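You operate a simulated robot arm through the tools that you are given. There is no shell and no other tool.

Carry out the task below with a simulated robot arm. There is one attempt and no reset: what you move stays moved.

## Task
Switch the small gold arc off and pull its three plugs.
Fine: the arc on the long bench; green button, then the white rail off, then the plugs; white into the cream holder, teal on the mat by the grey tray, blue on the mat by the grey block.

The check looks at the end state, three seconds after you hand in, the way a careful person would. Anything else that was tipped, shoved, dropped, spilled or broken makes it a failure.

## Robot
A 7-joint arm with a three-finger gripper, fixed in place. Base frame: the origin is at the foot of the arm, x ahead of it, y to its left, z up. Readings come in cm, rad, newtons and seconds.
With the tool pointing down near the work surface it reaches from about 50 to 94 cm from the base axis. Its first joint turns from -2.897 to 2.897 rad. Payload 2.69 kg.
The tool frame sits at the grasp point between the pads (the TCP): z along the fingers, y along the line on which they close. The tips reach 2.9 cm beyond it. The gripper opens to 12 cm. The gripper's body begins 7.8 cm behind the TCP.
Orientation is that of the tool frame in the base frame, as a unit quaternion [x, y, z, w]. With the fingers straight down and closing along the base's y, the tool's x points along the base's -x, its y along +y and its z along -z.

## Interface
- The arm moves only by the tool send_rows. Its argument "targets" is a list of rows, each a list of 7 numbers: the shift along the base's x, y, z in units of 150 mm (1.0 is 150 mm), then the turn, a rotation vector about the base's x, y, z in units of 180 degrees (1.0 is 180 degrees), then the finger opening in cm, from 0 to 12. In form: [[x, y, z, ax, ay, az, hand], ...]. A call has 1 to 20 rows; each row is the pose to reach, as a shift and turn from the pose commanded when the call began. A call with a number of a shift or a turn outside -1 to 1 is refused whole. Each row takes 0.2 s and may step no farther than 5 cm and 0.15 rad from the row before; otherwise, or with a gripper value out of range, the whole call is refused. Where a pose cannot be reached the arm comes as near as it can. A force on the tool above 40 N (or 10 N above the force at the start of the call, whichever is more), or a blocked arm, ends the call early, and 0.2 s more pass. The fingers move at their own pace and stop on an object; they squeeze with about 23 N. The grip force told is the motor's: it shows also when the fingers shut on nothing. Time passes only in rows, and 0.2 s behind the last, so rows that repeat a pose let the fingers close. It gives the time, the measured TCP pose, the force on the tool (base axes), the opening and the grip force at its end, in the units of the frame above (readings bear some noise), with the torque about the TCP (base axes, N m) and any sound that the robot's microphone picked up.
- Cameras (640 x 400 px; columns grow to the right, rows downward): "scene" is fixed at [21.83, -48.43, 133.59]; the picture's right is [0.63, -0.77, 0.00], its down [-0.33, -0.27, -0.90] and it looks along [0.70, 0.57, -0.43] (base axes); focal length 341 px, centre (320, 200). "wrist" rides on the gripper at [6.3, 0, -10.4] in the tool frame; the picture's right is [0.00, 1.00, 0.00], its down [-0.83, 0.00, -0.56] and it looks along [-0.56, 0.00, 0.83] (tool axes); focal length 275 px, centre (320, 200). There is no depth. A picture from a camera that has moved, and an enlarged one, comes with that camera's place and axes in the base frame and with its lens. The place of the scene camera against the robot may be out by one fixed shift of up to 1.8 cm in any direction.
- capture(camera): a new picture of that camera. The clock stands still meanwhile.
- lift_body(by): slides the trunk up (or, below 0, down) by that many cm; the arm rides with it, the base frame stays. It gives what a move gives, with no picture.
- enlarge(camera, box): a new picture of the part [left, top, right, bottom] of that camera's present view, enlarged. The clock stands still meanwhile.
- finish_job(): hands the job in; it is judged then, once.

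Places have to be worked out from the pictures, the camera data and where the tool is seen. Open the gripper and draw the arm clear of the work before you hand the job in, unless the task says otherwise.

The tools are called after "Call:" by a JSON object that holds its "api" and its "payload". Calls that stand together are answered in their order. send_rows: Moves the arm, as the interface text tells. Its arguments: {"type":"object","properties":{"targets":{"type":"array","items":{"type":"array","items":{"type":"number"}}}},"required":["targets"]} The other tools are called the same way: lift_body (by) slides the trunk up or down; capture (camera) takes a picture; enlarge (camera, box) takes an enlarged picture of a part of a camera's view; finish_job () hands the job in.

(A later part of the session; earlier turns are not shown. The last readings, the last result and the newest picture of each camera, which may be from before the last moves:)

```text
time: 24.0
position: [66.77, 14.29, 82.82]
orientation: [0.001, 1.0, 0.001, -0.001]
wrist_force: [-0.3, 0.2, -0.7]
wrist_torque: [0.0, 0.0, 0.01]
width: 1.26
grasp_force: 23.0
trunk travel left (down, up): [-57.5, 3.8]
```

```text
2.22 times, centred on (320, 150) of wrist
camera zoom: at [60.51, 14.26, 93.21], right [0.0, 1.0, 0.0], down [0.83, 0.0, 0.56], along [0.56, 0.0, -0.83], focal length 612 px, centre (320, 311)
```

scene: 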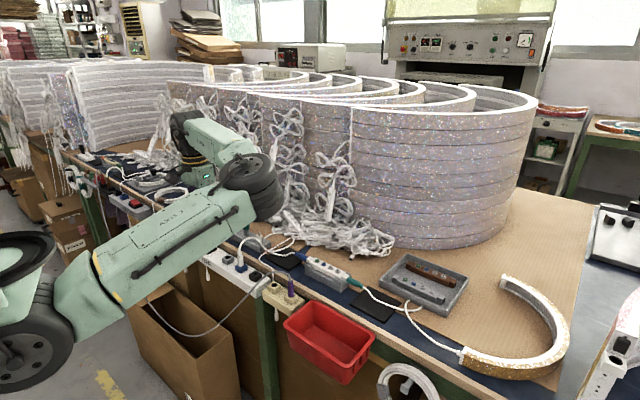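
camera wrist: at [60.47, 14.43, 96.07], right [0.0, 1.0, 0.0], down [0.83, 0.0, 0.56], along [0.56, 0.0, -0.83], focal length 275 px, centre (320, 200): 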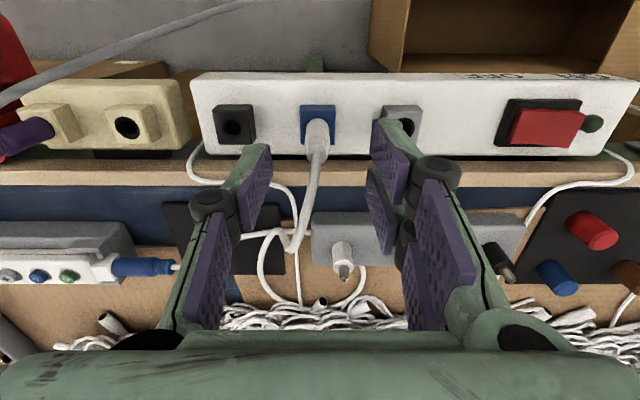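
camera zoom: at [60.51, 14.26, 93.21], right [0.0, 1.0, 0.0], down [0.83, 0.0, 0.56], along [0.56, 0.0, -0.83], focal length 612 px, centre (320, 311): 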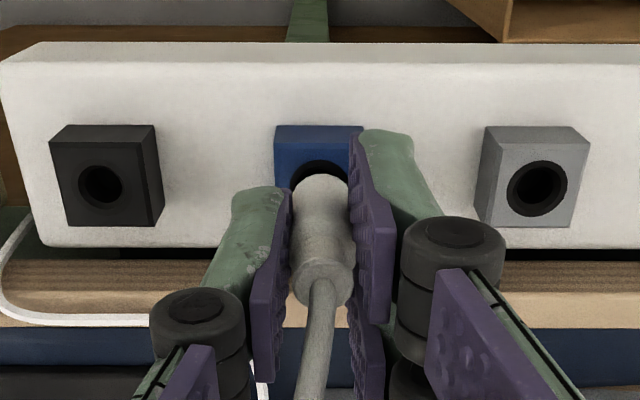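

The plug is rising with the fingers. Continuing the pull up to clear height.

Call:
{"api": "send_rows", "payload": {"targets": [[0, 0, 0.04, 0, 0, 0, 0.5], [0, 0, 0.08, 0, 0, 0, 0.5], [0, 0, 0.14, 0, 0, 0, 0.5], [0, 0, 0.24, 0, 0, 0, 0.5], [0, 0, 0.36, 0, 0, 0, 0.5], [0, 0, 0.5, 0, 0, 0, 0.5]]}}

Call:
{"api": "capture", "payload": {"camera": "wrist"}}

Call:
{"api": "capture", "payload": {"camera": "scene"}}

```text
time: 25.4
position: [66.78, 14.25, 90.19]
orientation: [0.0, 1.0, 0.0, 0.0]
wrist_force: [0.5, -0.4, -0.1]
wrist_torque: [-0.01, 0.01, 0.0]
width: 1.24
grasp_force: 22.7
trunk travel left (down, up): [-57.5, 3.8]
```

```text
taken
camera wrist: at [60.58, 14.16, 100.57], right [0.0, 1.0, 0.0], down [0.83, 0.0, 0.56], along [0.56, 0.0, -0.83], focal length 275 px, centre (320, 200)
```

wrist: 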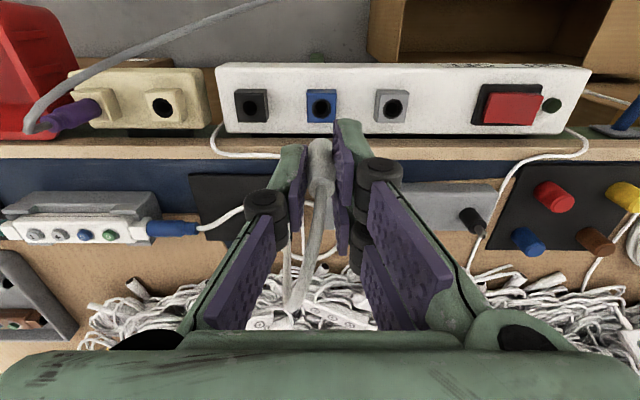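

```text
taken
```

scene: 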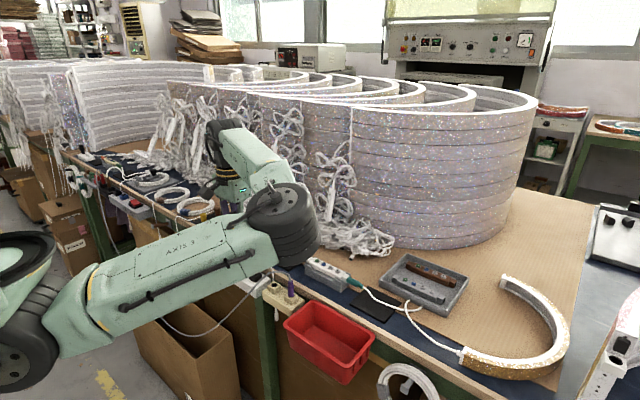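

The plug is out and held. Zooming in to see how it sits in the fingers and where the cord runs.

Call:
{"api": "enlarge", "payload": {"camera": "wrist", "box": [220, 90, 420, 330]}}

Call:
{"api": "enlarge", "payload": {"camera": "wrist", "box": [0, 30, 240, 150]}}

Call:
{"api": "enlarge", "payload": {"camera": "scene", "box": [220, 220, 340, 320]}}

```text
1.67 times, centred on (320, 210) of wrist
camera zoom: at [60.58, 14.16, 100.57], right [0.0, 1.0, 0.0], down [0.83, 0.0, 0.56], along [0.56, 0.0, -0.83], focal length 459 px, centre (320, 183)
```

zoom: 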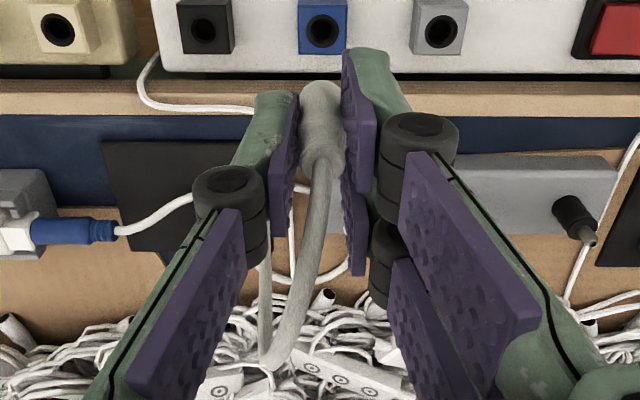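

```text
2.67 times, centred on (120, 90) of wrist
camera zoom: at [60.58, 14.16, 100.57], right [0.0, 1.0, 0.0], down [0.83, 0.0, 0.56], along [0.56, 0.0, -0.83], focal length 734 px, centre (853, 493)
```

zoom: 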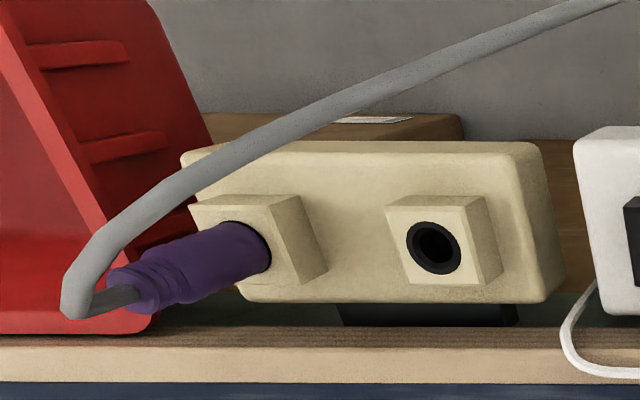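

```text
4.00 times, centred on (280, 270) of scene
camera zoom: at [21.83, -48.43, 133.59], right [0.63, -0.77, 0.0], down [-0.33, -0.27, -0.9], along [0.7, 0.57, -0.43], focal length 1364 px, centre (480, -80)
```

zoom: 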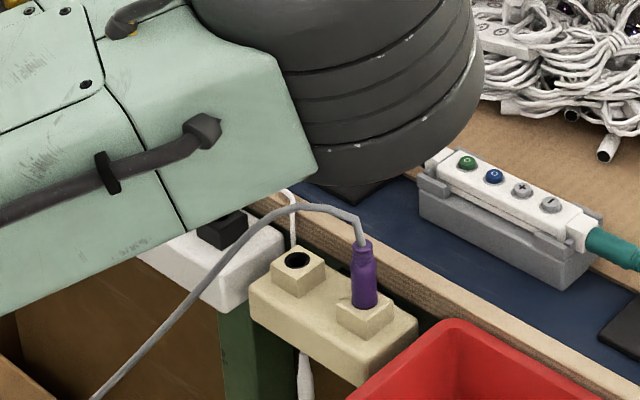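

Plug is firmly held, with ~1 cm of its end protruding beyond the fingertips. The empty cream hole is at ≈[66.9, 1.4, ~78.2]; the grey cord of the purple plug runs on the robot side of it. Moving over, staying high.

Call:
{"api": "send_rows", "payload": {"targets": [[0, -0.15, 0.08, 0, 0, 0, 0.5], [0, -0.4, 0.1, 0, 0, 0, 0.5], [0, -0.65, 0.1, 0, 0, 0, 0.5], [0, -0.86, 0.1, 0, 0, 0, 0.5], [0, -0.86, 0.1, 0, 0, 0, 0.5]]}}

Call:
{"api": "capture", "payload": {"camera": "wrist"}}

Call:
{"api": "enlarge", "payload": {"camera": "wrist", "box": [220, 40, 420, 180]}}

Call:
{"api": "capture", "payload": {"camera": "scene"}}

```text
time: 26.6
position: [66.8, 1.3, 91.66]
orientation: [0.001, 1.0, 0.0, 0.001]
wrist_force: [0.8, -0.6, -0.1]
wrist_torque: [-0.01, -0.01, -0.01]
width: 1.26
grasp_force: 23.1
trunk travel left (down, up): [-57.5, 3.8]
```

```text
taken
camera wrist: at [60.55, 1.16, 102.14], right [0.0, 1.0, 0.0], down [0.83, 0.0, 0.56], along [0.56, 0.0, -0.83], focal length 275 px, centre (320, 200)
```

wrist: 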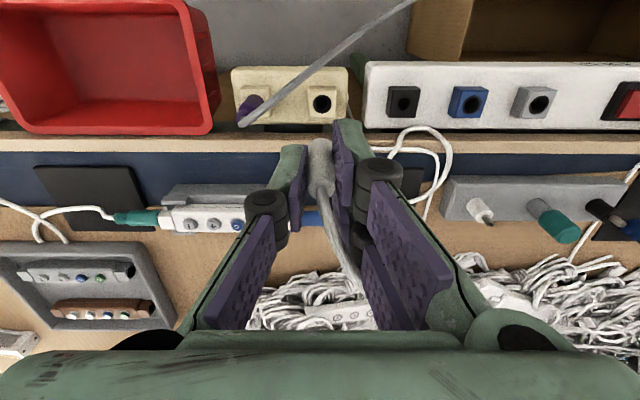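

```text
2.86 times, centred on (320, 110) of wrist
camera zoom: at [60.55, 1.16, 102.14], right [0.0, 1.0, 0.0], down [0.83, 0.0, 0.56], along [0.56, 0.0, -0.83], focal length 786 px, centre (320, 457)
```

zoom: 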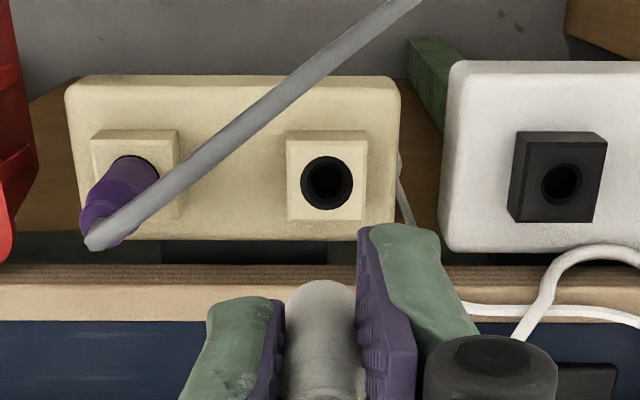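

```text
taken
```

scene: 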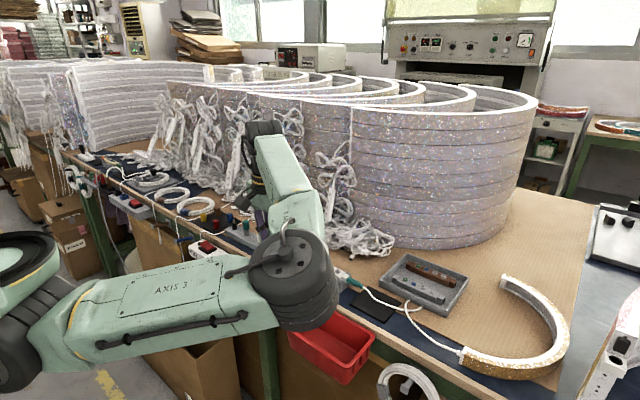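

The hole is 0.2 cm to +y of the tool axis and aligned in x. I'll apply the y correction and descend to about 3.5 cm above the hole, then re-check.

Call:
{"api": "send_rows", "payload": {"targets": [[0, 0.0115, -0.1, 0, 0, 0, 0.5], [0, 0.0115, -0.25, 0, 0, 0, 0.5], [0, 0.0115, -0.38, 0, 0, 0, 0.5], [0, 0.0115, -0.38, 0, 0, 0, 0.5]]}}

Call:
{"api": "enlarge", "payload": {"camera": "wrist", "box": [220, 60, 420, 200]}}

Call:
{"api": "enlarge", "payload": {"camera": "scene", "box": [220, 220, 380, 340]}}

```text
time: 27.6
position: [66.89, 1.39, 85.94]
orientation: [0.001, 1.0, -0.001, 0.0]
wrist_force: [-0.3, -0.1, -0.6]
wrist_torque: [-0.01, -0.03, -0.04]
width: 1.24
grasp_force: 23.1
trunk travel left (down, up): [-57.5, 3.8]
```

```text
2.86 times, centred on (320, 130) of wrist
camera zoom: at [60.59, 1.38, 96.39], right [0.0, 1.0, 0.0], down [0.83, 0.0, 0.56], along [0.56, 0.0, -0.83], focal length 786 px, centre (320, 400)
```

zoom: 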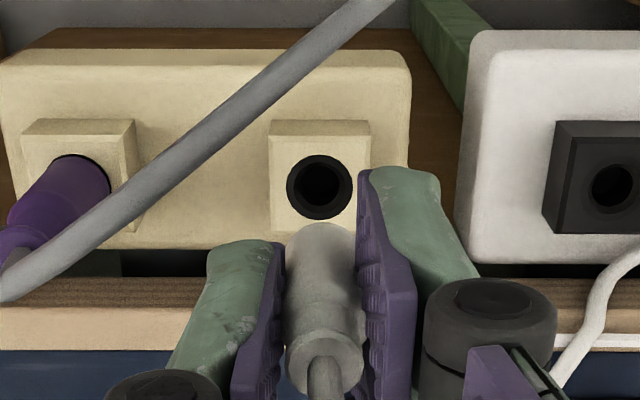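

```text
3.33 times, centred on (300, 280) of scene
camera zoom: at [21.83, -48.43, 133.59], right [0.63, -0.77, 0.0], down [-0.33, -0.27, -0.9], along [0.7, 0.57, -0.43], focal length 1136 px, centre (387, -67)
```

zoom: 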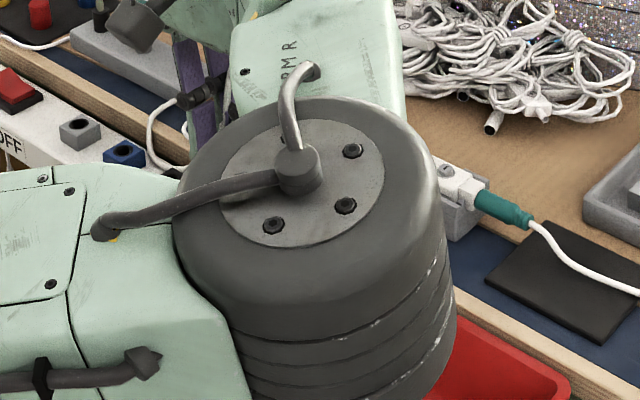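

Hole and plug axis line up in both directions (within ~0.1 cm). Descending slowly toward insertion while watching the force.

Call:
{"api": "send_rows", "payload": {"targets": [[0, 0, -0.03, 0, 0, 0, 0.5], [0, 0, -0.06, 0, 0, 0, 0.5], [0, 0, -0.09, 0, 0, 0, 0.5], [0, 0, -0.12, 0, 0, 0, 0.5]]}}

Call:
{"api": "enlarge", "payload": {"camera": "wrist", "box": [220, 60, 420, 200]}}

```text
time: 28.6
position: [66.81, 1.66, 84.27]
orientation: [0.0, 1.0, 0.0, 0.0]
wrist_force: [-0.4, -1.1, -0.6]
wrist_torque: [0.02, -0.03, 0.03]
width: 1.26
grasp_force: 23.2
trunk travel left (down, up): [-57.5, 3.8]
```

```text
2.86 times, centred on (320, 130) of wrist
camera zoom: at [60.57, 1.53, 94.67], right [0.0, 1.0, 0.0], down [0.83, 0.0, 0.56], along [0.56, 0.0, -0.83], focal length 786 px, centre (320, 400)
```

zoom: 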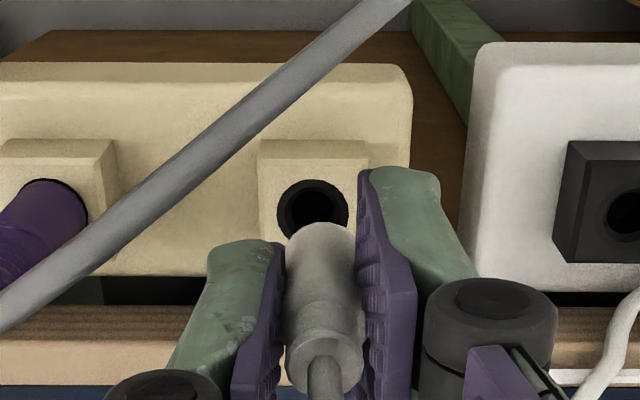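

The hole now appears ~0.17 cm to −y of the plug axis (slight arm drift). Correcting and re-checking before inserting.

Call:
{"api": "send_rows", "payload": {"targets": [[0, -0.0115, 0, 0, 0, 0, 0.5], [0, -0.0115, 0, 0, 0, 0, 0.5]]}}

Call:
{"api": "enlarge", "payload": {"camera": "wrist", "box": [260, 80, 380, 200]}}

```text
time: 29.2
position: [66.88, 1.36, 84.32]
orientation: [-0.001, 1.0, 0.001, 0.0]
wrist_force: [0.6, -0.3, 0.4]
wrist_torque: [-0.02, 0.04, 0.02]
width: 1.23
grasp_force: 23.4
trunk travel left (down, up): [-57.5, 3.8]
```

```text
3.33 times, centred on (320, 140) of wrist
camera zoom: at [60.52, 1.31, 94.66], right [0.0, 1.0, 0.0], down [0.83, 0.0, 0.56], along [0.56, 0.0, -0.83], focal length 918 px, centre (320, 400)
```

zoom: 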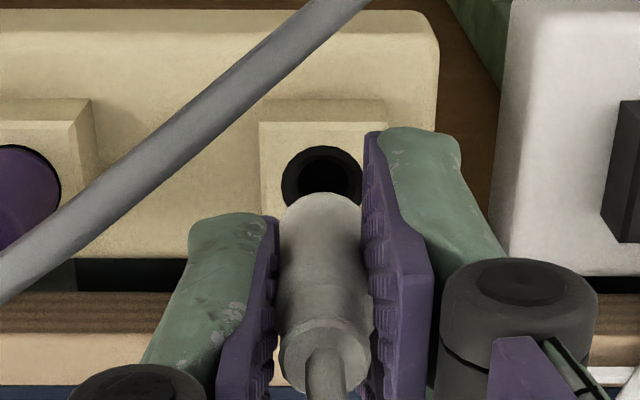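

Aligned now in both axes. Continuing down in small steps.

Call:
{"api": "send_rows", "payload": {"targets": [[0, 0, -0.015, 0, 0, 0, 0.5], [0, 0, -0.03, 0, 0, 0, 0.5], [0, 0, -0.045, 0, 0, 0, 0.5]]}}

Call:
{"api": "enlarge", "payload": {"camera": "wrist", "box": [260, 80, 380, 200]}}

```text
time: 30.0
position: [66.75, 1.35, 83.46]
orientation: [0.0, 1.0, -0.001, 0.0]
wrist_force: [-0.8, 0.3, -0.1]
wrist_torque: [0.0, -0.03, -0.02]
width: 1.27
grasp_force: 23.0
trunk travel left (down, up): [-57.5, 3.8]
```

```text
3.33 times, centred on (320, 140) of wrist
camera zoom: at [60.5, 1.34, 93.99], right [0.0, 1.0, 0.0], down [0.83, 0.0, 0.56], along [0.56, 0.0, -0.83], focal length 918 px, centre (320, 400)
```

zoom: 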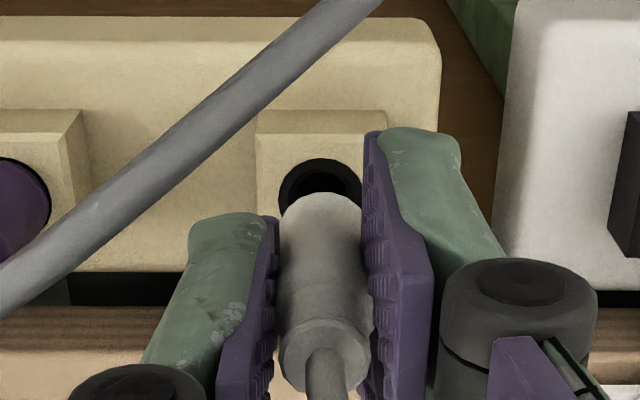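

Still aligned and force-free; continuing.

Call:
{"api": "send_rows", "payload": {"targets": [[0, 0, -0.015, 0, 0, 0, 0.5], [0, 0, -0.03, 0, 0, 0, 0.5], [0, 0, -0.045, 0, 0, 0, 0.5]]}}

Call:
{"api": "enlarge", "payload": {"camera": "wrist", "box": [260, 80, 380, 200]}}

```text
time: 30.8
position: [66.82, 1.42, 83.07]
orientation: [0.001, 1.0, 0.001, -0.001]
wrist_force: [0.1, 0.1, 0.2]
wrist_torque: [-0.01, -0.01, 0.0]
width: 1.26
grasp_force: 23.0
trunk travel left (down, up): [-57.5, 3.8]
```

```text
3.33 times, centred on (320, 140) of wrist
camera zoom: at [60.46, 1.38, 93.37], right [0.0, 1.0, 0.0], down [0.83, 0.0, 0.56], along [0.56, 0.0, -0.83], focal length 918 px, centre (320, 400)
```

zoom: 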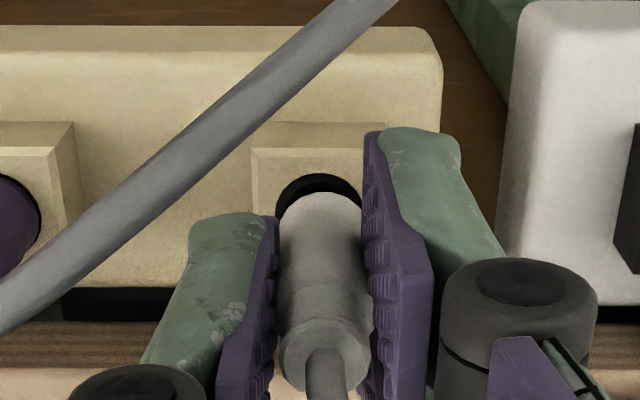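

The plug end is entering the ring region with no force. Continuing down.

Call:
{"api": "send_rows", "payload": {"targets": [[0, 0, -0.015, 0, 0, 0, 0.5], [0, 0, -0.03, 0, 0, 0, 0.5]]}}

Call:
{"api": "send_rows", "payload": {"targets": [[0, 0, -0.015, 0, 0, 0, 0.5], [0, 0, -0.025, 0, 0, 0, 0.5]]}}

Call:
{"api": "enlarge", "payload": {"camera": "wrist", "box": [260, 80, 380, 200]}}

```text
time: 31.4
position: [66.75, 1.48, 82.48]
orientation: [0.0, 1.0, 0.0, 0.0]
wrist_force: [0.3, -0.1, 0.5]
wrist_torque: [-0.04, 0.01, 0.0]
width: 1.24
grasp_force: 23.4
trunk travel left (down, up): [-57.5, 3.8]
```

```text
time: 32.0
position: [66.77, 1.47, 82.12]
orientation: [0.0, 1.0, 0.0, 0.0]
wrist_force: [0.2, -0.4, -0.8]
wrist_torque: [-0.03, 0.01, 0.03]
width: 1.26
grasp_force: 22.9
trunk travel left (down, up): [-57.5, 3.8]
```

```text
3.33 times, centred on (320, 140) of wrist
camera zoom: at [60.54, 1.35, 92.46], right [0.0, 1.0, 0.0], down [0.83, 0.0, 0.56], along [0.56, 0.0, -0.83], focal length 918 px, centre (320, 400)
```

zoom: 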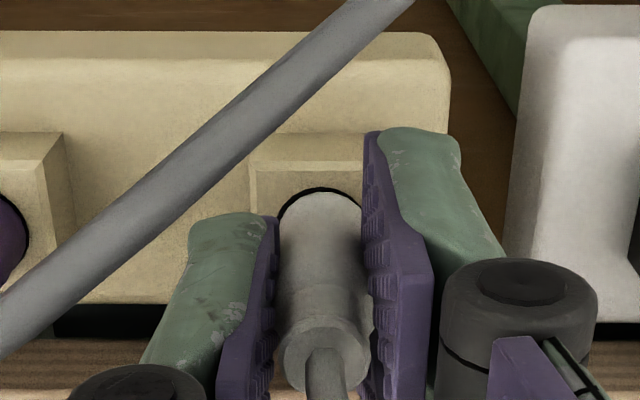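

Nearly seated (only a thin ring visible). A few more millimetres, watching for a rise in upward force.

Call:
{"api": "send_rows", "payload": {"targets": [[0, 0, -0.01, 0, 0, 0, 0.5], [0, 0, -0.02, 0, 0, 0, 0.5]]}}

Call:
{"api": "enlarge", "payload": {"camera": "wrist", "box": [260, 80, 380, 200]}}

```text
time: 32.6
position: [66.72, 1.39, 81.8]
orientation: [0.001, 1.0, 0.0, 0.001]
wrist_force: [0.9, -0.1, 12.2]
wrist_torque: [-0.02, 0.0, 0.01]
width: 1.23
grasp_force: 22.9
trunk travel left (down, up): [-57.5, 3.8]
```

```text
3.33 times, centred on (320, 140) of wrist
camera zoom: at [60.49, 1.34, 92.31], right [0.0, 1.0, 0.0], down [0.83, 0.0, 0.56], along [0.56, 0.0, -0.83], focal length 918 px, centre (320, 400)
```

zoom: 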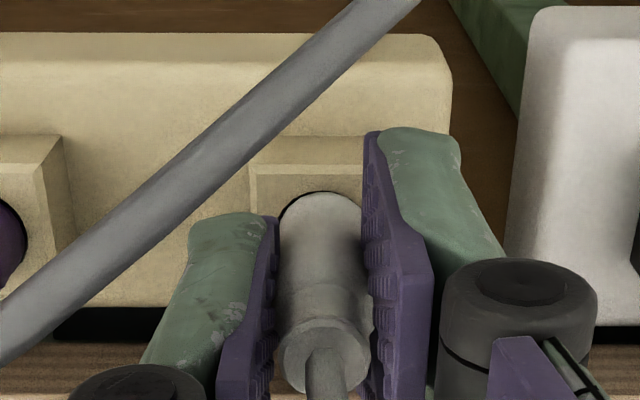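

12 N of resistance at exactly the height where it had been seated before. A gentle extra push of 0.1 cm to make sure it's bottomed.

Call:
{"api": "send_rows", "payload": {"targets": [[0, 0, -0.007, 0, 0, 0, 0.5], [0, 0, -0.007, 0, 0, 0, 0.5]]}}

```text
time: 33.2
position: [66.67, 1.27, 81.8]
orientation: [0.001, 1.0, 0.001, 0.002]
wrist_force: [6.5, -0.7, 24.0]
wrist_torque: [-0.08, -0.21, -0.03]
width: 1.23
grasp_force: 22.7
trunk travel left (down, up): [-57.5, 3.8]
```

Fully bottomed (24 N, no more travel). Relieving the push and opening the fingers modestly (3 cm) so the left finger stays clear of the purple plug's cord.

Call:
{"api": "send_rows", "payload": {"targets": [[0, 0, 0.01, 0, 0, 0, 0.5], [0, 0, 0.01, 0, 0, 0, 3], [0, 0, 0.01, 0, 0, 0, 3], [0, 0, 0.01, 0, 0, 0, 3]]}}

Call:
{"api": "capture", "payload": {"camera": "wrist"}}

Call:
{"api": "enlarge", "payload": {"camera": "wrist", "box": [220, 60, 420, 200]}}

```text
time: 34.2
position: [66.76, 1.4, 81.77]
orientation: [0.0, 1.0, 0.001, -0.001]
wrist_force: [-0.3, -0.6, 0.3]
wrist_torque: [-0.01, -0.02, 0.0]
width: 3.01
grasp_force: 0.1
trunk travel left (down, up): [-57.5, 3.8]
```

```text
taken
camera wrist: at [60.47, 1.34, 92.2], right [0.0, 1.0, 0.0], down [0.83, 0.0, 0.56], along [0.56, 0.0, -0.83], focal length 275 px, centre (320, 200)
```

wrist: 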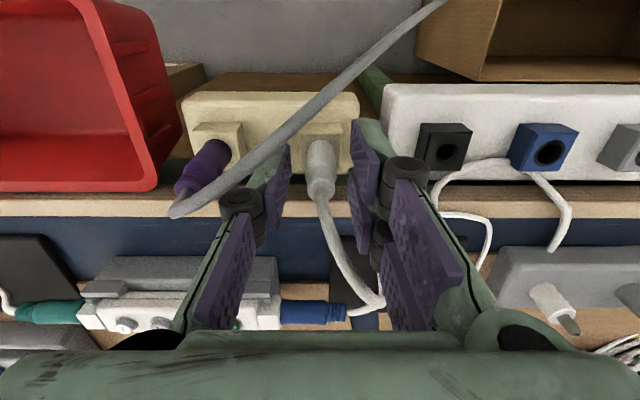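

```text
2.86 times, centred on (320, 130) of wrist
camera zoom: at [60.47, 1.34, 92.2], right [0.0, 1.0, 0.0], down [0.83, 0.0, 0.56], along [0.56, 0.0, -0.83], focal length 786 px, centre (320, 400)
```

zoom: 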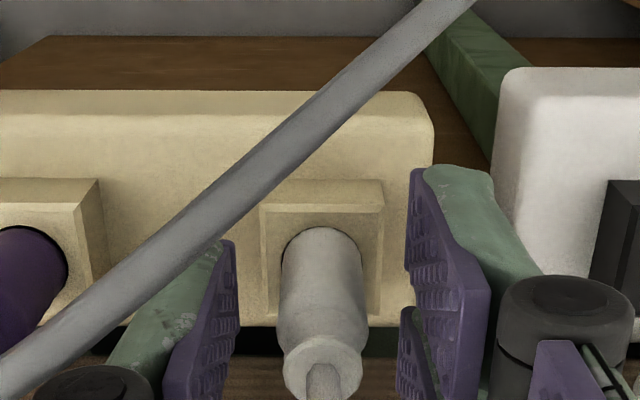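

The white plug is standing in the cream holder, released. Rising straight up clear of the cords, then checking it.

Call:
{"api": "send_rows", "payload": {"targets": [[0, 0, 0.1, 0, 0, 0, 3], [0, 0, 0.25, 0, 0, 0, 3], [0, 0, 0.5, 0, 0, 0, 3], [0, 0, 0.75, 0, 0, 0, 3], [0, 0, 0.95, 0, 0, 0, 3]]}}

Call:
{"api": "capture", "payload": {"camera": "wrist"}}

Call:
{"api": "capture", "payload": {"camera": "scene"}}

```text
time: 35.4
position: [66.54, 1.48, 96.01]
orientation: [0.0, 1.0, 0.0, -0.001]
wrist_force: [-0.8, 0.5, -1.1]
wrist_torque: [0.01, -0.01, 0.02]
width: 2.99
grasp_force: 0.1
trunk travel left (down, up): [-57.5, 3.8]
```

```text
taken
camera wrist: at [60.32, 1.42, 106.48], right [0.0, 1.0, 0.0], down [0.83, 0.0, 0.56], along [0.56, 0.0, -0.83], focal length 275 px, centre (320, 200)
```

wrist: 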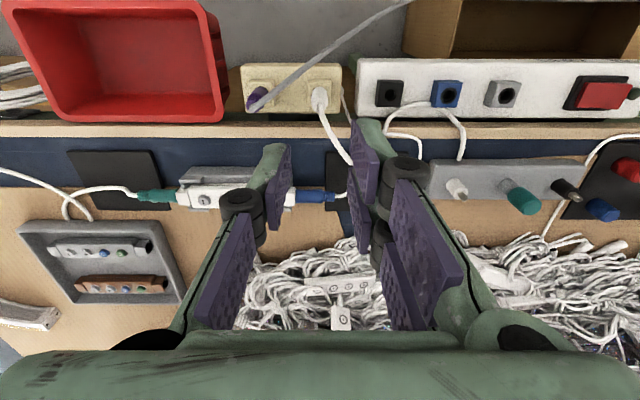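

```text
taken
```

scene: 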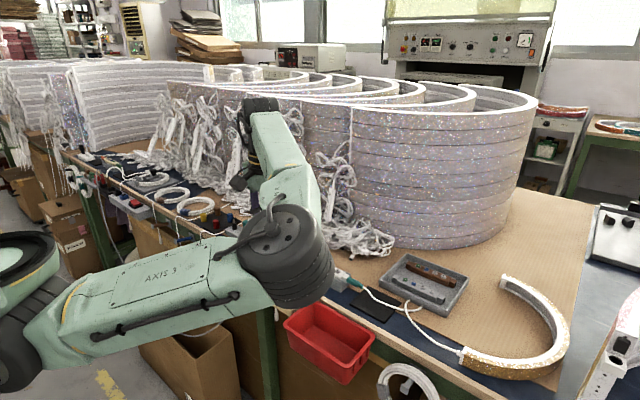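

White plug is parked. Next the teal plug (axis along y at ≈[76.6, −16, 81.2]). I'll rotate the gripper 90° about vertical so the fingers close along x, while moving over it at height.

Call:
{"api": "send_rows", "payload": {"targets": [[0.06, -0.09, 0, 0, 0, 0.045, 4], [0.12, -0.18, 0, 0, 0, 0.09, 4], [0.18, -0.27, 0, 0, 0, 0.135, 4], [0.24, -0.36, 0, 0, 0, 0.18, 4], [0.3, -0.45, 0, 0, 0, 0.225, 4], [0.36, -0.54, 0, 0, 0, 0.27, 4], [0.42, -0.63, 0, 0, 0, 0.315, 4], [0.48, -0.72, 0, 0, 0, 0.36, 4], [0.54, -0.81, 0, 0, 0, 0.405, 4], [0.6, -0.9, 0, 0, 0, 0.45, 4], [0.653, -1.0, 0, 0, 0, 0.49, 4], [0.653, -1.0, 0, 0, 0, 0.5, 4]]}}

Call:
{"api": "capture", "payload": {"camera": "wrist"}}

Call:
{"api": "capture", "payload": {"camera": "scene"}}

```text
time: 38.0
position: [51.61, 10.53, 93.3]
orientation: [-0.697, 0.717, -0.001, 0.0]
wrist_force: [0.2, 0.3, -0.1]
wrist_torque: [0.03, 0.03, -0.01]
width: 4.0
grasp_force: 0.0
out of reach, approached as far as the arm can: row 5, 6, 7, 8, 9, 10, 11, 12
trunk travel left (down, up): [-57.5, 3.8]
```

```text
taken
camera wrist: at [51.44, 4.23, 103.77], right [-1.0, 0.02, 0.0], down [0.02, 0.83, 0.55], along [0.01, 0.55, -0.83], focal length 275 px, centre (320, 200)
```

wrist: 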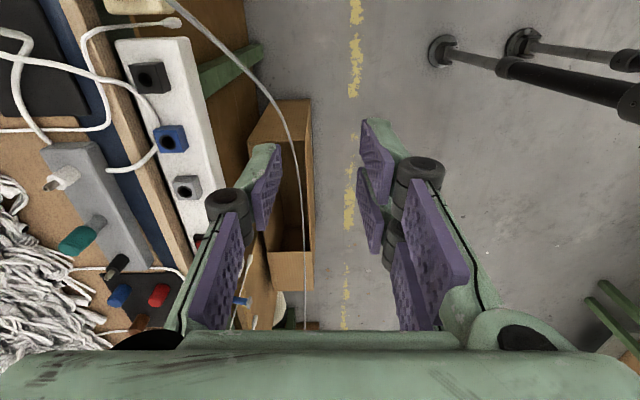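

```text
taken
```

scene: 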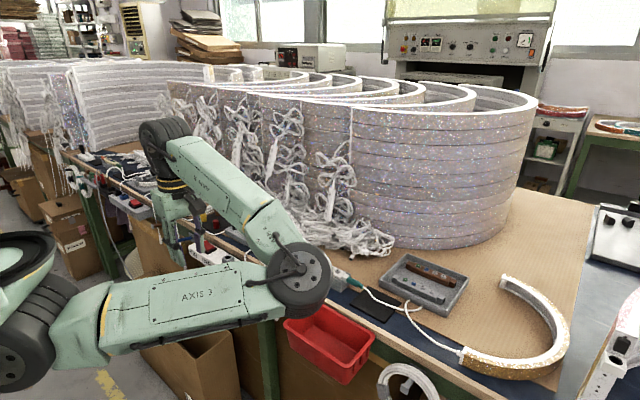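

The +90° turn ran into a joint limit there and the arm drew back to x≈51 (clear of everything, nothing touched). I'll undo the turn; first a small step to see how it responds.

Call:
{"api": "send_rows", "payload": {"targets": [[0, 0, 0, 0, 0, -0.045, 4]]}}

```text
time: 38.4
position: [51.59, 10.14, 93.39]
orientation: [-0.655, 0.755, 0.0, -0.001]
wrist_force: [0.3, 0.1, -0.2]
wrist_torque: [-0.02, 0.0, 0.03]
width: 4.01
grasp_force: 0.1
trunk travel left (down, up): [-57.5, 3.8]
```

It holds position and the turn is reversing normally. Rotating back to the original orientation in place while rising a little.

Call:
{"api": "send_rows", "payload": {"targets": [[0, 0, 0.05, 0, 0, -0.045, 4], [0, 0, 0.1, 0, 0, -0.09, 4], [0, 0, 0.15, 0, 0, -0.135, 4], [0, 0, 0.2, 0, 0, -0.18, 4], [0, 0, 0.25, 0, 0, -0.225, 4], [0, 0, 0.25, 0, 0, -0.27, 4], [0, 0, 0.25, 0, 0, -0.315, 4], [0, 0, 0.25, 0, 0, -0.36, 4], [0, 0, 0.25, 0, 0, -0.405, 4], [0, 0, 0.25, 0, 0, -0.45, 4], [0, 0, 0.25, 0, 0, -0.455, 4]]}}

```text
time: 40.8
position: [51.69, 9.64, 97.3]
orientation: [0.001, 1.0, 0.001, 0.0]
wrist_force: [0.2, 0.1, -0.1]
wrist_torque: [0.0, 0.0, 0.01]
width: 4.01
grasp_force: 0.2
trunk travel left (down, up): [-57.5, 3.8]
```

Orientation restored. Now travelling back over the bench toward the controller at z≈98 before turning the other way.

Call:
{"api": "send_rows", "payload": {"targets": [[0.2, -0.2, 0.02, 0, 0, 0, 4], [0.4, -0.4, 0.04, 0, 0, 0, 4], [0.6, -0.6, 0.05, 0, 0, 0, 4], [0.8, -0.8, 0.05, 0, 0, 0, 4], [1.0, -1.0, 0.05, 0, 0, 0, 4]]}}

Call:
{"api": "send_rows", "payload": {"targets": [[0.1, -0.05, 0, 0, 0, -0.045, 4], [0.2, -0.1, 0, 0, 0, -0.09, 4], [0.3, -0.15, 0, 0, 0, -0.135, 4], [0.4, -0.2, 0, 0, 0, -0.18, 4], [0.5, -0.25, 0, 0, 0, -0.225, 4], [0.6, -0.3, 0, 0, 0, -0.27, 4]]}}

```text
time: 42.0
position: [66.7, -5.43, 97.88]
orientation: [0.0, 1.0, 0.0, 0.0]
wrist_force: [0.0, 0.2, -0.7]
wrist_torque: [0.02, 0.02, 0.0]
width: 4.0
grasp_force: 0.0
trunk travel left (down, up): [-57.5, 3.8]
```

```text
time: 43.4
position: [75.72, -10.09, 98.06]
orientation: [0.414, 0.91, 0.0, 0.0]
wrist_force: [0.3, -0.3, -0.1]
wrist_torque: [-0.01, 0.04, 0.0]
width: 4.01
grasp_force: 0.0
trunk travel left (down, up): [-57.5, 3.8]
```

The opposite turn works. Completing it to −90° and moving over the teal plug.

Call:
{"api": "send_rows", "payload": {"targets": [[0.01, -0.08, 0, 0, 0, -0.045, 4], [0.02, -0.16, 0, 0, 0, -0.09, 4], [0.03, -0.24, 0, 0, 0, -0.135, 4], [0.04, -0.32, 0, 0, 0, -0.18, 4], [0.05, -0.4, 0, 0, 0, -0.225, 4], [0.06, -0.4, 0, 0, 0, -0.23, 4]]}}

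Call:
{"api": "capture", "payload": {"camera": "wrist"}}

Call:
{"api": "capture", "payload": {"camera": "scene"}}

```text
time: 44.8
position: [76.59, -16.15, 98.18]
orientation: [0.708, 0.706, 0.0, 0.0]
wrist_force: [0.0, -1.0, -0.6]
wrist_torque: [0.01, 0.01, -0.04]
width: 3.99
grasp_force: 0.1
trunk travel left (down, up): [-57.5, 3.8]
```

```text
taken
camera wrist: at [76.73, -9.76, 108.51], right [1.0, 0.0, 0.0], down [0.0, -0.83, 0.56], along [0.0, -0.56, -0.83], focal length 275 px, centre (320, 200)
```

wrist: 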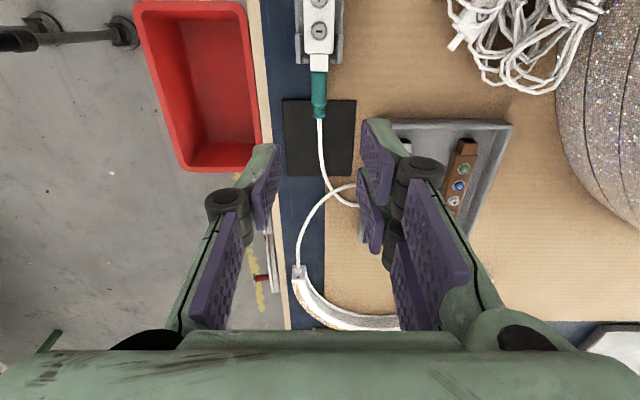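

```text
taken
```

scene: 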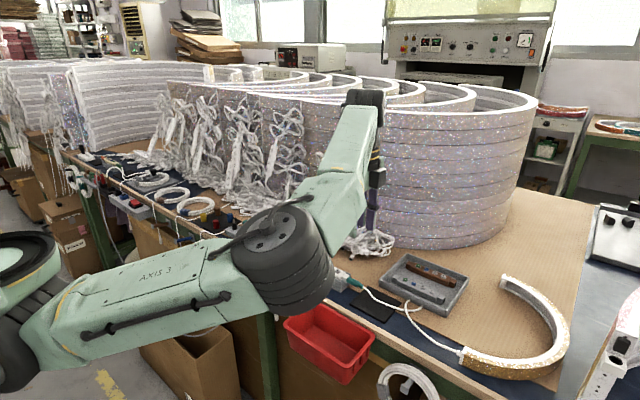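

Now the camera looks along −y with the teal plug right in line. Enlarging to measure it.

Call:
{"api": "enlarge", "payload": {"camera": "wrist", "box": [240, 0, 400, 200]}}

Call:
{"api": "enlarge", "payload": {"camera": "scene", "box": [320, 240, 480, 340]}}

```text
2.00 times, centred on (320, 100) of wrist
camera zoom: at [76.73, -9.76, 108.51], right [1.0, 0.0, 0.0], down [0.0, -0.83, 0.56], along [0.0, -0.56, -0.83], focal length 551 px, centre (320, 400)
```

zoom: 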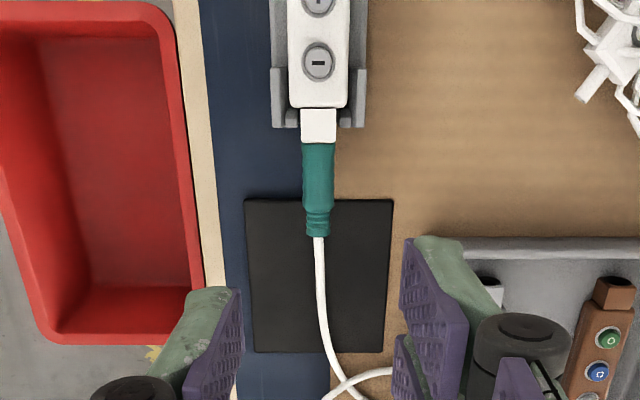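

```text
4.00 times, centred on (400, 290) of scene
camera zoom: at [21.83, -48.43, 133.59], right [0.63, -0.77, 0.0], down [-0.33, -0.27, -0.9], along [0.7, 0.57, -0.43], focal length 1364 px, centre (0, -160)
```

zoom: 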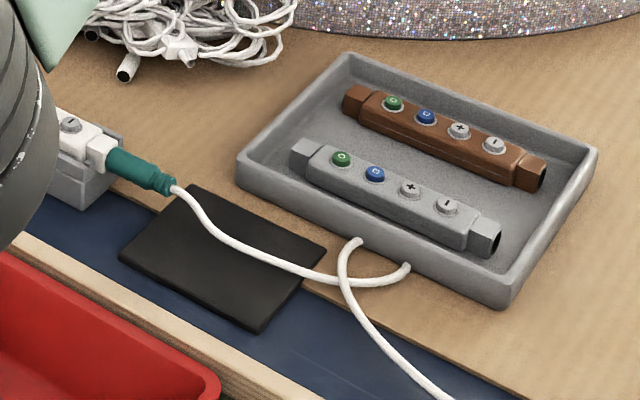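

Teal plug body: x≈76.5, y −14.1…−17.2 (strain relief to −18.4); its mat spans y −17.3…−26.4, x 72.6…80.5. Descending to an intermediate height to refine.

Call:
{"api": "send_rows", "payload": {"targets": [[-0.006, -0.013, -0.2, 0, 0, 0, 4], [-0.006, -0.013, -0.4, 0, 0, 0, 4], [-0.006, -0.013, -0.6, 0, 0, 0, 4], [-0.006, -0.013, -0.67, 0, 0, 0, 4]]}}

Call:
{"api": "enlarge", "payload": {"camera": "wrist", "box": [220, 20, 420, 220]}}

Call:
{"api": "capture", "payload": {"camera": "scene"}}

```text
time: 45.8
position: [76.64, -16.08, 87.95]
orientation: [0.707, 0.707, 0.0, 0.0]
wrist_force: [0.2, -0.5, 0.2]
wrist_torque: [-0.03, -0.01, 0.01]
width: 4.0
grasp_force: 0.1
trunk travel left (down, up): [-57.5, 3.8]
```

```text
2.00 times, centred on (320, 120) of wrist
camera zoom: at [76.67, -9.83, 98.43], right [1.0, 0.0, 0.0], down [0.0, -0.83, 0.56], along [0.0, -0.56, -0.83], focal length 551 px, centre (320, 360)
```

zoom: 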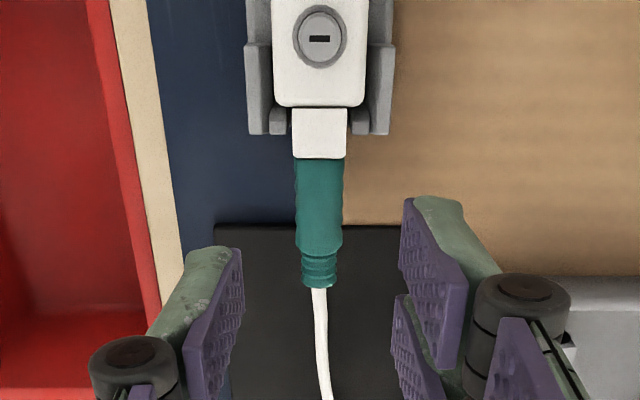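

```text
taken
```

scene: 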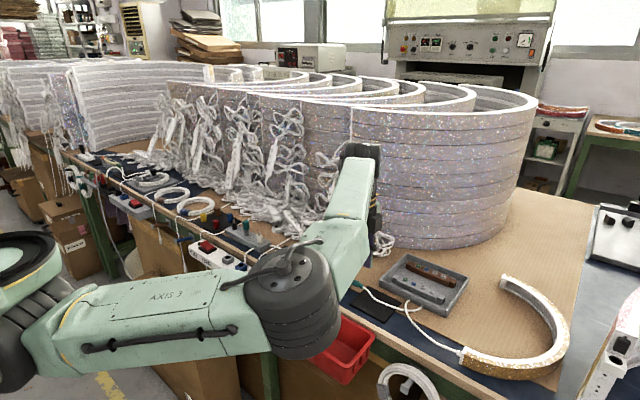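

Aligned in x; fingers straddle the teal body ~2.2 cm from its socket end. Descending to grip height (TCP z≈83.2, tips just below the plug's belly).

Call:
{"api": "send_rows", "payload": {"targets": [[0, 0, -0.15, 0, 0, 0, 4], [0, 0, -0.27, 0, 0, 0, 4], [0, 0, -0.323, 0, 0, 0, 4]]}}

Call:
{"api": "enlarge", "payload": {"camera": "wrist", "box": [220, 60, 420, 260]}}

Call:
{"api": "enlarge", "payload": {"camera": "scene", "box": [320, 220, 440, 320]}}

```text
time: 46.6
position: [76.66, -15.98, 83.08]
orientation: [0.708, 0.706, 0.001, 0.0]
wrist_force: [-0.7, 0.3, -0.5]
wrist_torque: [0.02, 0.0, -0.01]
width: 4.01
grasp_force: 0.1
trunk travel left (down, up): [-57.5, 3.8]
```

```text
2.00 times, centred on (320, 160) of wrist
camera zoom: at [76.71, -9.81, 93.61], right [1.0, 0.0, 0.0], down [0.0, -0.83, 0.56], along [0.0, -0.56, -0.83], focal length 551 px, centre (320, 280)
```

zoom: 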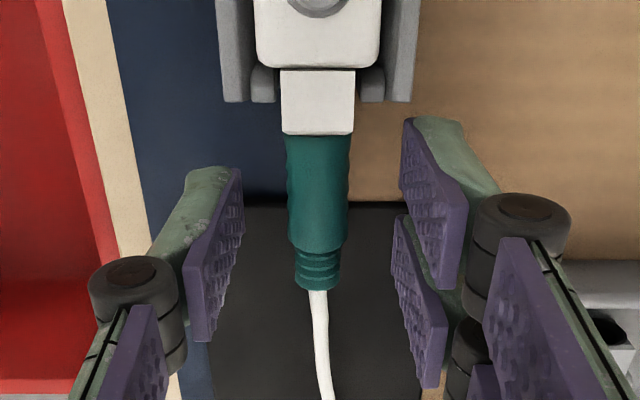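

```text
4.00 times, centred on (380, 270) of scene
camera zoom: at [21.83, -48.43, 133.59], right [0.63, -0.77, 0.0], down [-0.33, -0.27, -0.9], along [0.7, 0.57, -0.43], focal length 1364 px, centre (80, -80)
```

zoom: 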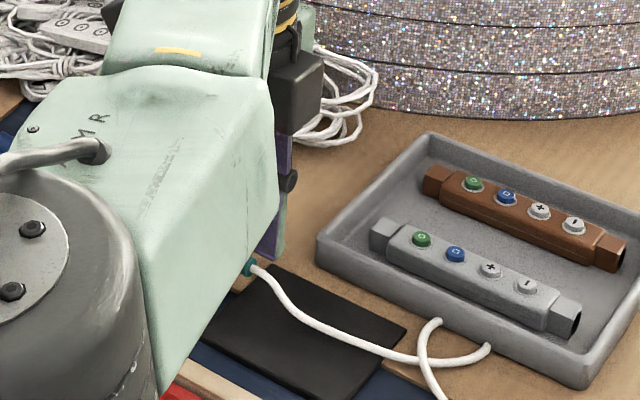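

Plug is centred between the fingers. Closing on it.

Call:
{"api": "send_rows", "payload": {"targets": [[0, 0, 0, 0, 0, 0, 0.5], [0, 0, 0, 0, 0, 0, 0.5], [0, 0, 0, 0, 0, 0, 0.5], [0, 0, 0, 0, 0, 0, 0.5]]}}

Call:
{"api": "enlarge", "payload": {"camera": "wrist", "box": [220, 60, 420, 260]}}

```text
time: 47.6
position: [76.74, -16.02, 83.12]
orientation: [0.707, 0.707, -0.001, 0.0]
wrist_force: [-0.4, -0.5, -1.0]
wrist_torque: [-0.03, -0.01, 0.0]
width: 1.36
grasp_force: 23.3
trunk travel left (down, up): [-57.5, 3.8]
```

```text
2.00 times, centred on (320, 160) of wrist
camera zoom: at [76.71, -9.8, 93.62], right [1.0, 0.0, 0.0], down [0.0, -0.83, 0.56], along [0.0, -0.56, -0.83], focal length 551 px, centre (320, 280)
```

zoom: 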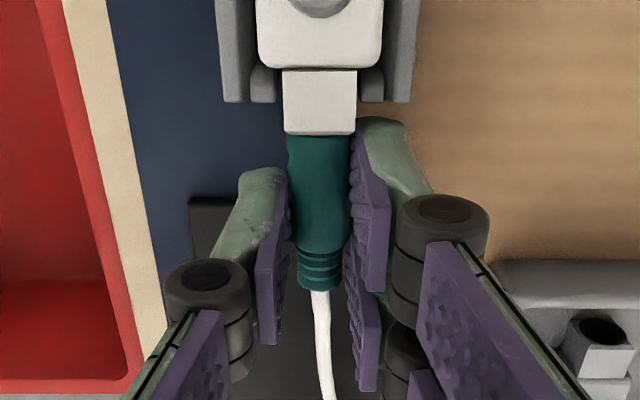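

Gripped at 1.36 cm with negligible side force. Pulling along −y in small steps.

Call:
{"api": "send_rows", "payload": {"targets": [[0, -0.015, 0, 0, 0, 0, 0.5], [0, -0.03, 0, 0, 0, 0, 0.5], [0, -0.045, 0, 0, 0, 0, 0.5]]}}

Call:
{"api": "enlarge", "payload": {"camera": "wrist", "box": [220, 60, 420, 260]}}

```text
time: 48.4
position: [76.61, -16.91, 83.29]
orientation: [0.708, 0.706, 0.0, 0.0]
wrist_force: [-0.9, -0.5, -0.3]
wrist_torque: [0.0, -0.01, -0.02]
width: 1.37
grasp_force: 23.0
trunk travel left (down, up): [-57.5, 3.8]
```

```text
2.00 times, centred on (320, 160) of wrist
camera zoom: at [76.66, -10.63, 93.68], right [1.0, 0.0, 0.0], down [0.0, -0.83, 0.56], along [0.0, -0.56, -0.83], focal length 551 px, centre (320, 280)
```

zoom: 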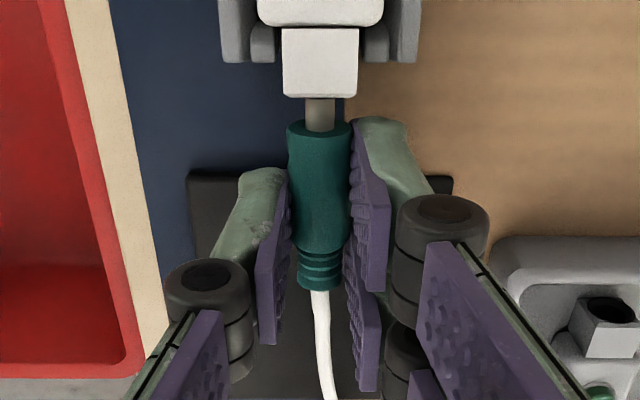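

Pin is emerging cleanly and the controller stayed put. Continuing straight out along −y until over the mat.

Call:
{"api": "send_rows", "payload": {"targets": [[0, -0.03, 0, 0, 0, 0, 0.5], [0, -0.07, 0, 0, 0, 0, 0.5], [0, -0.12, 0, 0, 0, 0, 0.5], [0, -0.2, 0, 0, 0, 0, 0.5], [0, -0.28, 0, 0, 0, 0, 0.5], [0, -0.335, 0, 0, 0, 0, 0.5]]}}

Call:
{"api": "capture", "payload": {"camera": "wrist"}}

Call:
{"api": "enlarge", "payload": {"camera": "scene", "box": [300, 220, 500, 360]}}

```text
time: 49.8
position: [76.57, -21.76, 83.35]
orientation: [0.707, 0.707, 0.001, 0.0]
wrist_force: [-0.1, -0.6, 0.1]
wrist_torque: [0.03, 0.03, -0.02]
width: 1.35
grasp_force: 23.4
trunk travel left (down, up): [-57.5, 3.8]
```

```text
taken
camera wrist: at [76.57, -15.54, 93.69], right [1.0, 0.0, 0.0], down [0.0, -0.83, 0.56], along [0.0, -0.56, -0.83], focal length 275 px, centre (320, 200)
```

wrist: 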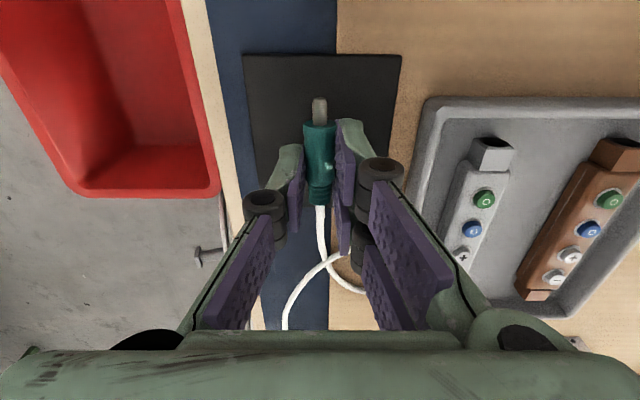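

```text
2.86 times, centred on (400, 290) of scene
camera zoom: at [21.83, -48.43, 133.59], right [0.63, -0.77, 0.0], down [-0.33, -0.27, -0.9], along [0.7, 0.57, -0.43], focal length 974 px, centre (91, -57)
```

zoom: 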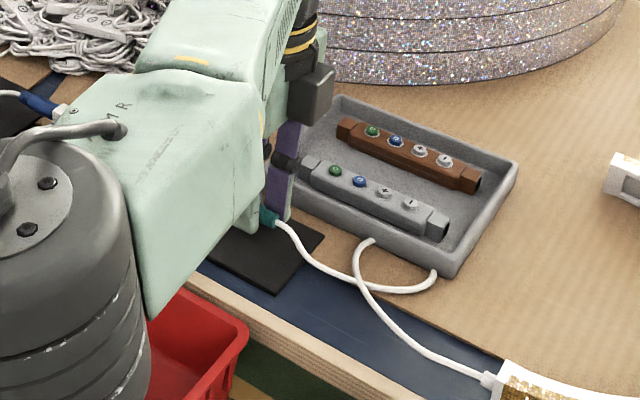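

Teal plug is free, hovering over its mat. Lowering it slowly onto the mat.

Call:
{"api": "send_rows", "payload": {"targets": [[0, 0, -0.03, 0, 0, 0, 0.5], [0, 0, -0.06, 0, 0, 0, 0.5], [0, 0, -0.09, 0, 0, 0, 0.5]]}}

Call:
{"api": "send_rows", "payload": {"targets": [[0, 0, -0.01, 0, 0, 0, 0.5], [0, 0, -0.015, 0, 0, 0, 0.5]]}}

Call:
{"api": "enlarge", "payload": {"camera": "wrist", "box": [220, 40, 420, 240]}}

```text
time: 50.6
position: [76.56, -21.84, 81.89]
orientation: [0.707, 0.708, 0.0, 0.0]
wrist_force: [-0.6, 0.4, -0.3]
wrist_torque: [0.01, -0.04, 0.04]
width: 1.35
grasp_force: 23.2
trunk travel left (down, up): [-57.5, 3.8]
```

```text
time: 51.2
position: [76.61, -21.75, 81.51]
orientation: [0.707, 0.707, 0.0, 0.001]
wrist_force: [-0.3, -0.1, -0.2]
wrist_torque: [-0.02, -0.02, -0.01]
width: 1.37
grasp_force: 22.8
trunk travel left (down, up): [-57.5, 3.8]
```

```text
2.00 times, centred on (320, 140) of wrist
camera zoom: at [76.58, -15.53, 92.04], right [1.0, 0.0, 0.0], down [0.0, -0.83, 0.56], along [0.0, -0.56, -0.83], focal length 551 px, centre (320, 320)
```

zoom: 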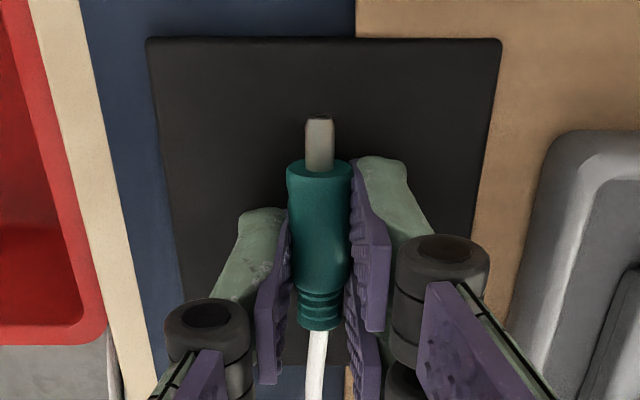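

No contact yet; easing down further in 1 mm steps.

Call:
{"api": "send_rows", "payload": {"targets": [[0, 0, -0.007, 0, 0, 0, 0.5], [0, 0, -0.014, 0, 0, 0, 0.5]]}}

Call:
{"api": "send_rows", "payload": {"targets": [[0, 0, -0.007, 0, 0, 0, 0.5]]}}

```text
time: 51.8
position: [76.53, -21.77, 81.37]
orientation: [0.707, 0.707, 0.0, 0.0]
wrist_force: [0.1, -0.9, -0.4]
wrist_torque: [-0.02, 0.0, -0.03]
width: 1.36
grasp_force: 22.6
trunk travel left (down, up): [-57.5, 3.8]
```

```text
time: 52.2
position: [76.48, -21.87, 81.36]
orientation: [0.707, 0.707, 0.0, 0.001]
wrist_force: [1.2, 0.1, 4.9]
wrist_torque: [-0.01, 0.03, 0.02]
width: 1.35
grasp_force: 23.1
trunk travel left (down, up): [-57.5, 3.8]
```

Contact with the mat (4.9 N). Backing off a hair and opening the fingers to release.

Call:
{"api": "send_rows", "payload": {"targets": [[0, 0, 0.008, 0, 0, 0, 0.5], [0, 0, 0.008, 0, 0, 0, 2.2], [0, 0, 0.008, 0, 0, 0, 3.2], [0, 0, 0.008, 0, 0, 0, 3.2]]}}

Call:
{"api": "enlarge", "payload": {"camera": "wrist", "box": [220, 40, 420, 240]}}

```text
time: 53.2
position: [76.6, -21.82, 81.49]
orientation: [0.707, 0.707, 0.0, 0.001]
wrist_force: [1.1, -0.9, 2.3]
wrist_torque: [0.0, 0.03, -0.01]
width: 3.16
grasp_force: 0.0
trunk travel left (down, up): [-57.5, 3.8]
```

```text
2.00 times, centred on (320, 140) of wrist
camera zoom: at [76.59, -15.58, 91.92], right [1.0, 0.0, 0.0], down [0.0, -0.83, 0.56], along [0.0, -0.56, -0.83], focal length 551 px, centre (320, 320)
```

zoom: 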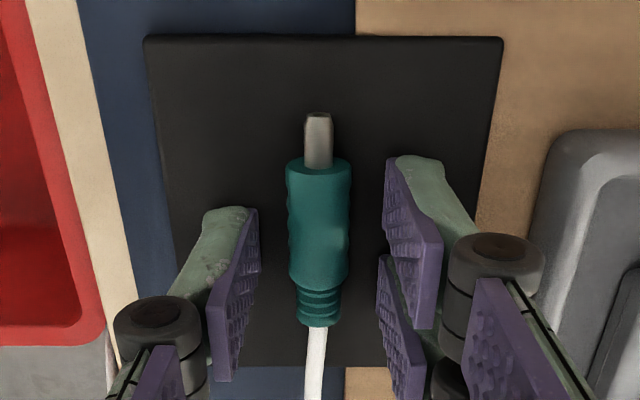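

Teal plug lies on its mat, released. Rising straight up.

Call:
{"api": "send_rows", "payload": {"targets": [[0, 0, 0.03, 0, 0, 0, 3.2], [0, 0, 0.1, 0, 0, 0, 3.6], [0, 0, 0.3, 0, 0, 0, 4], [0, 0, 0.55, 0, 0, 0, 4], [0, 0, 0.8, 0, 0, 0, 4], [0, 0, 1.0, 0, 0, 0, 4]]}}

Call:
{"api": "capture", "payload": {"camera": "wrist"}}

Call:
{"api": "enlarge", "payload": {"camera": "scene", "box": [300, 220, 500, 360]}}

```text
time: 54.6
position: [76.5, -21.74, 96.46]
orientation: [0.707, 0.707, 0.0, 0.0]
wrist_force: [-0.9, -0.5, -0.3]
wrist_torque: [-0.02, -0.05, -0.01]
width: 4.0
grasp_force: 0.0
trunk travel left (down, up): [-57.5, 3.8]
```

```text
taken
camera wrist: at [76.61, -15.59, 106.9], right [1.0, 0.0, 0.0], down [0.0, -0.83, 0.56], along [0.0, -0.56, -0.83], focal length 275 px, centre (320, 200)
```

wrist: 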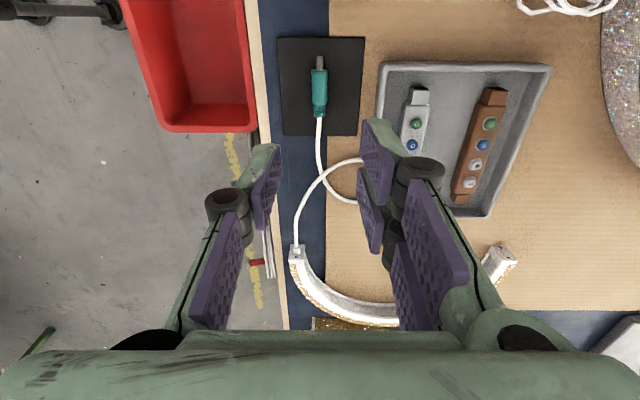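

```text
2.86 times, centred on (400, 290) of scene
camera zoom: at [21.83, -48.43, 133.59], right [0.63, -0.77, 0.0], down [-0.33, -0.27, -0.9], along [0.7, 0.57, -0.43], focal length 974 px, centre (91, -57)
```

zoom: 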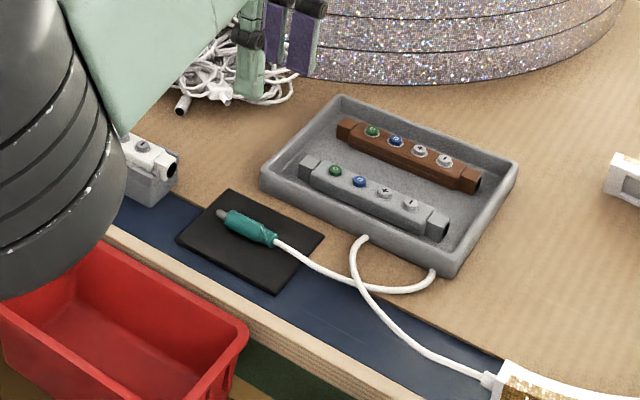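

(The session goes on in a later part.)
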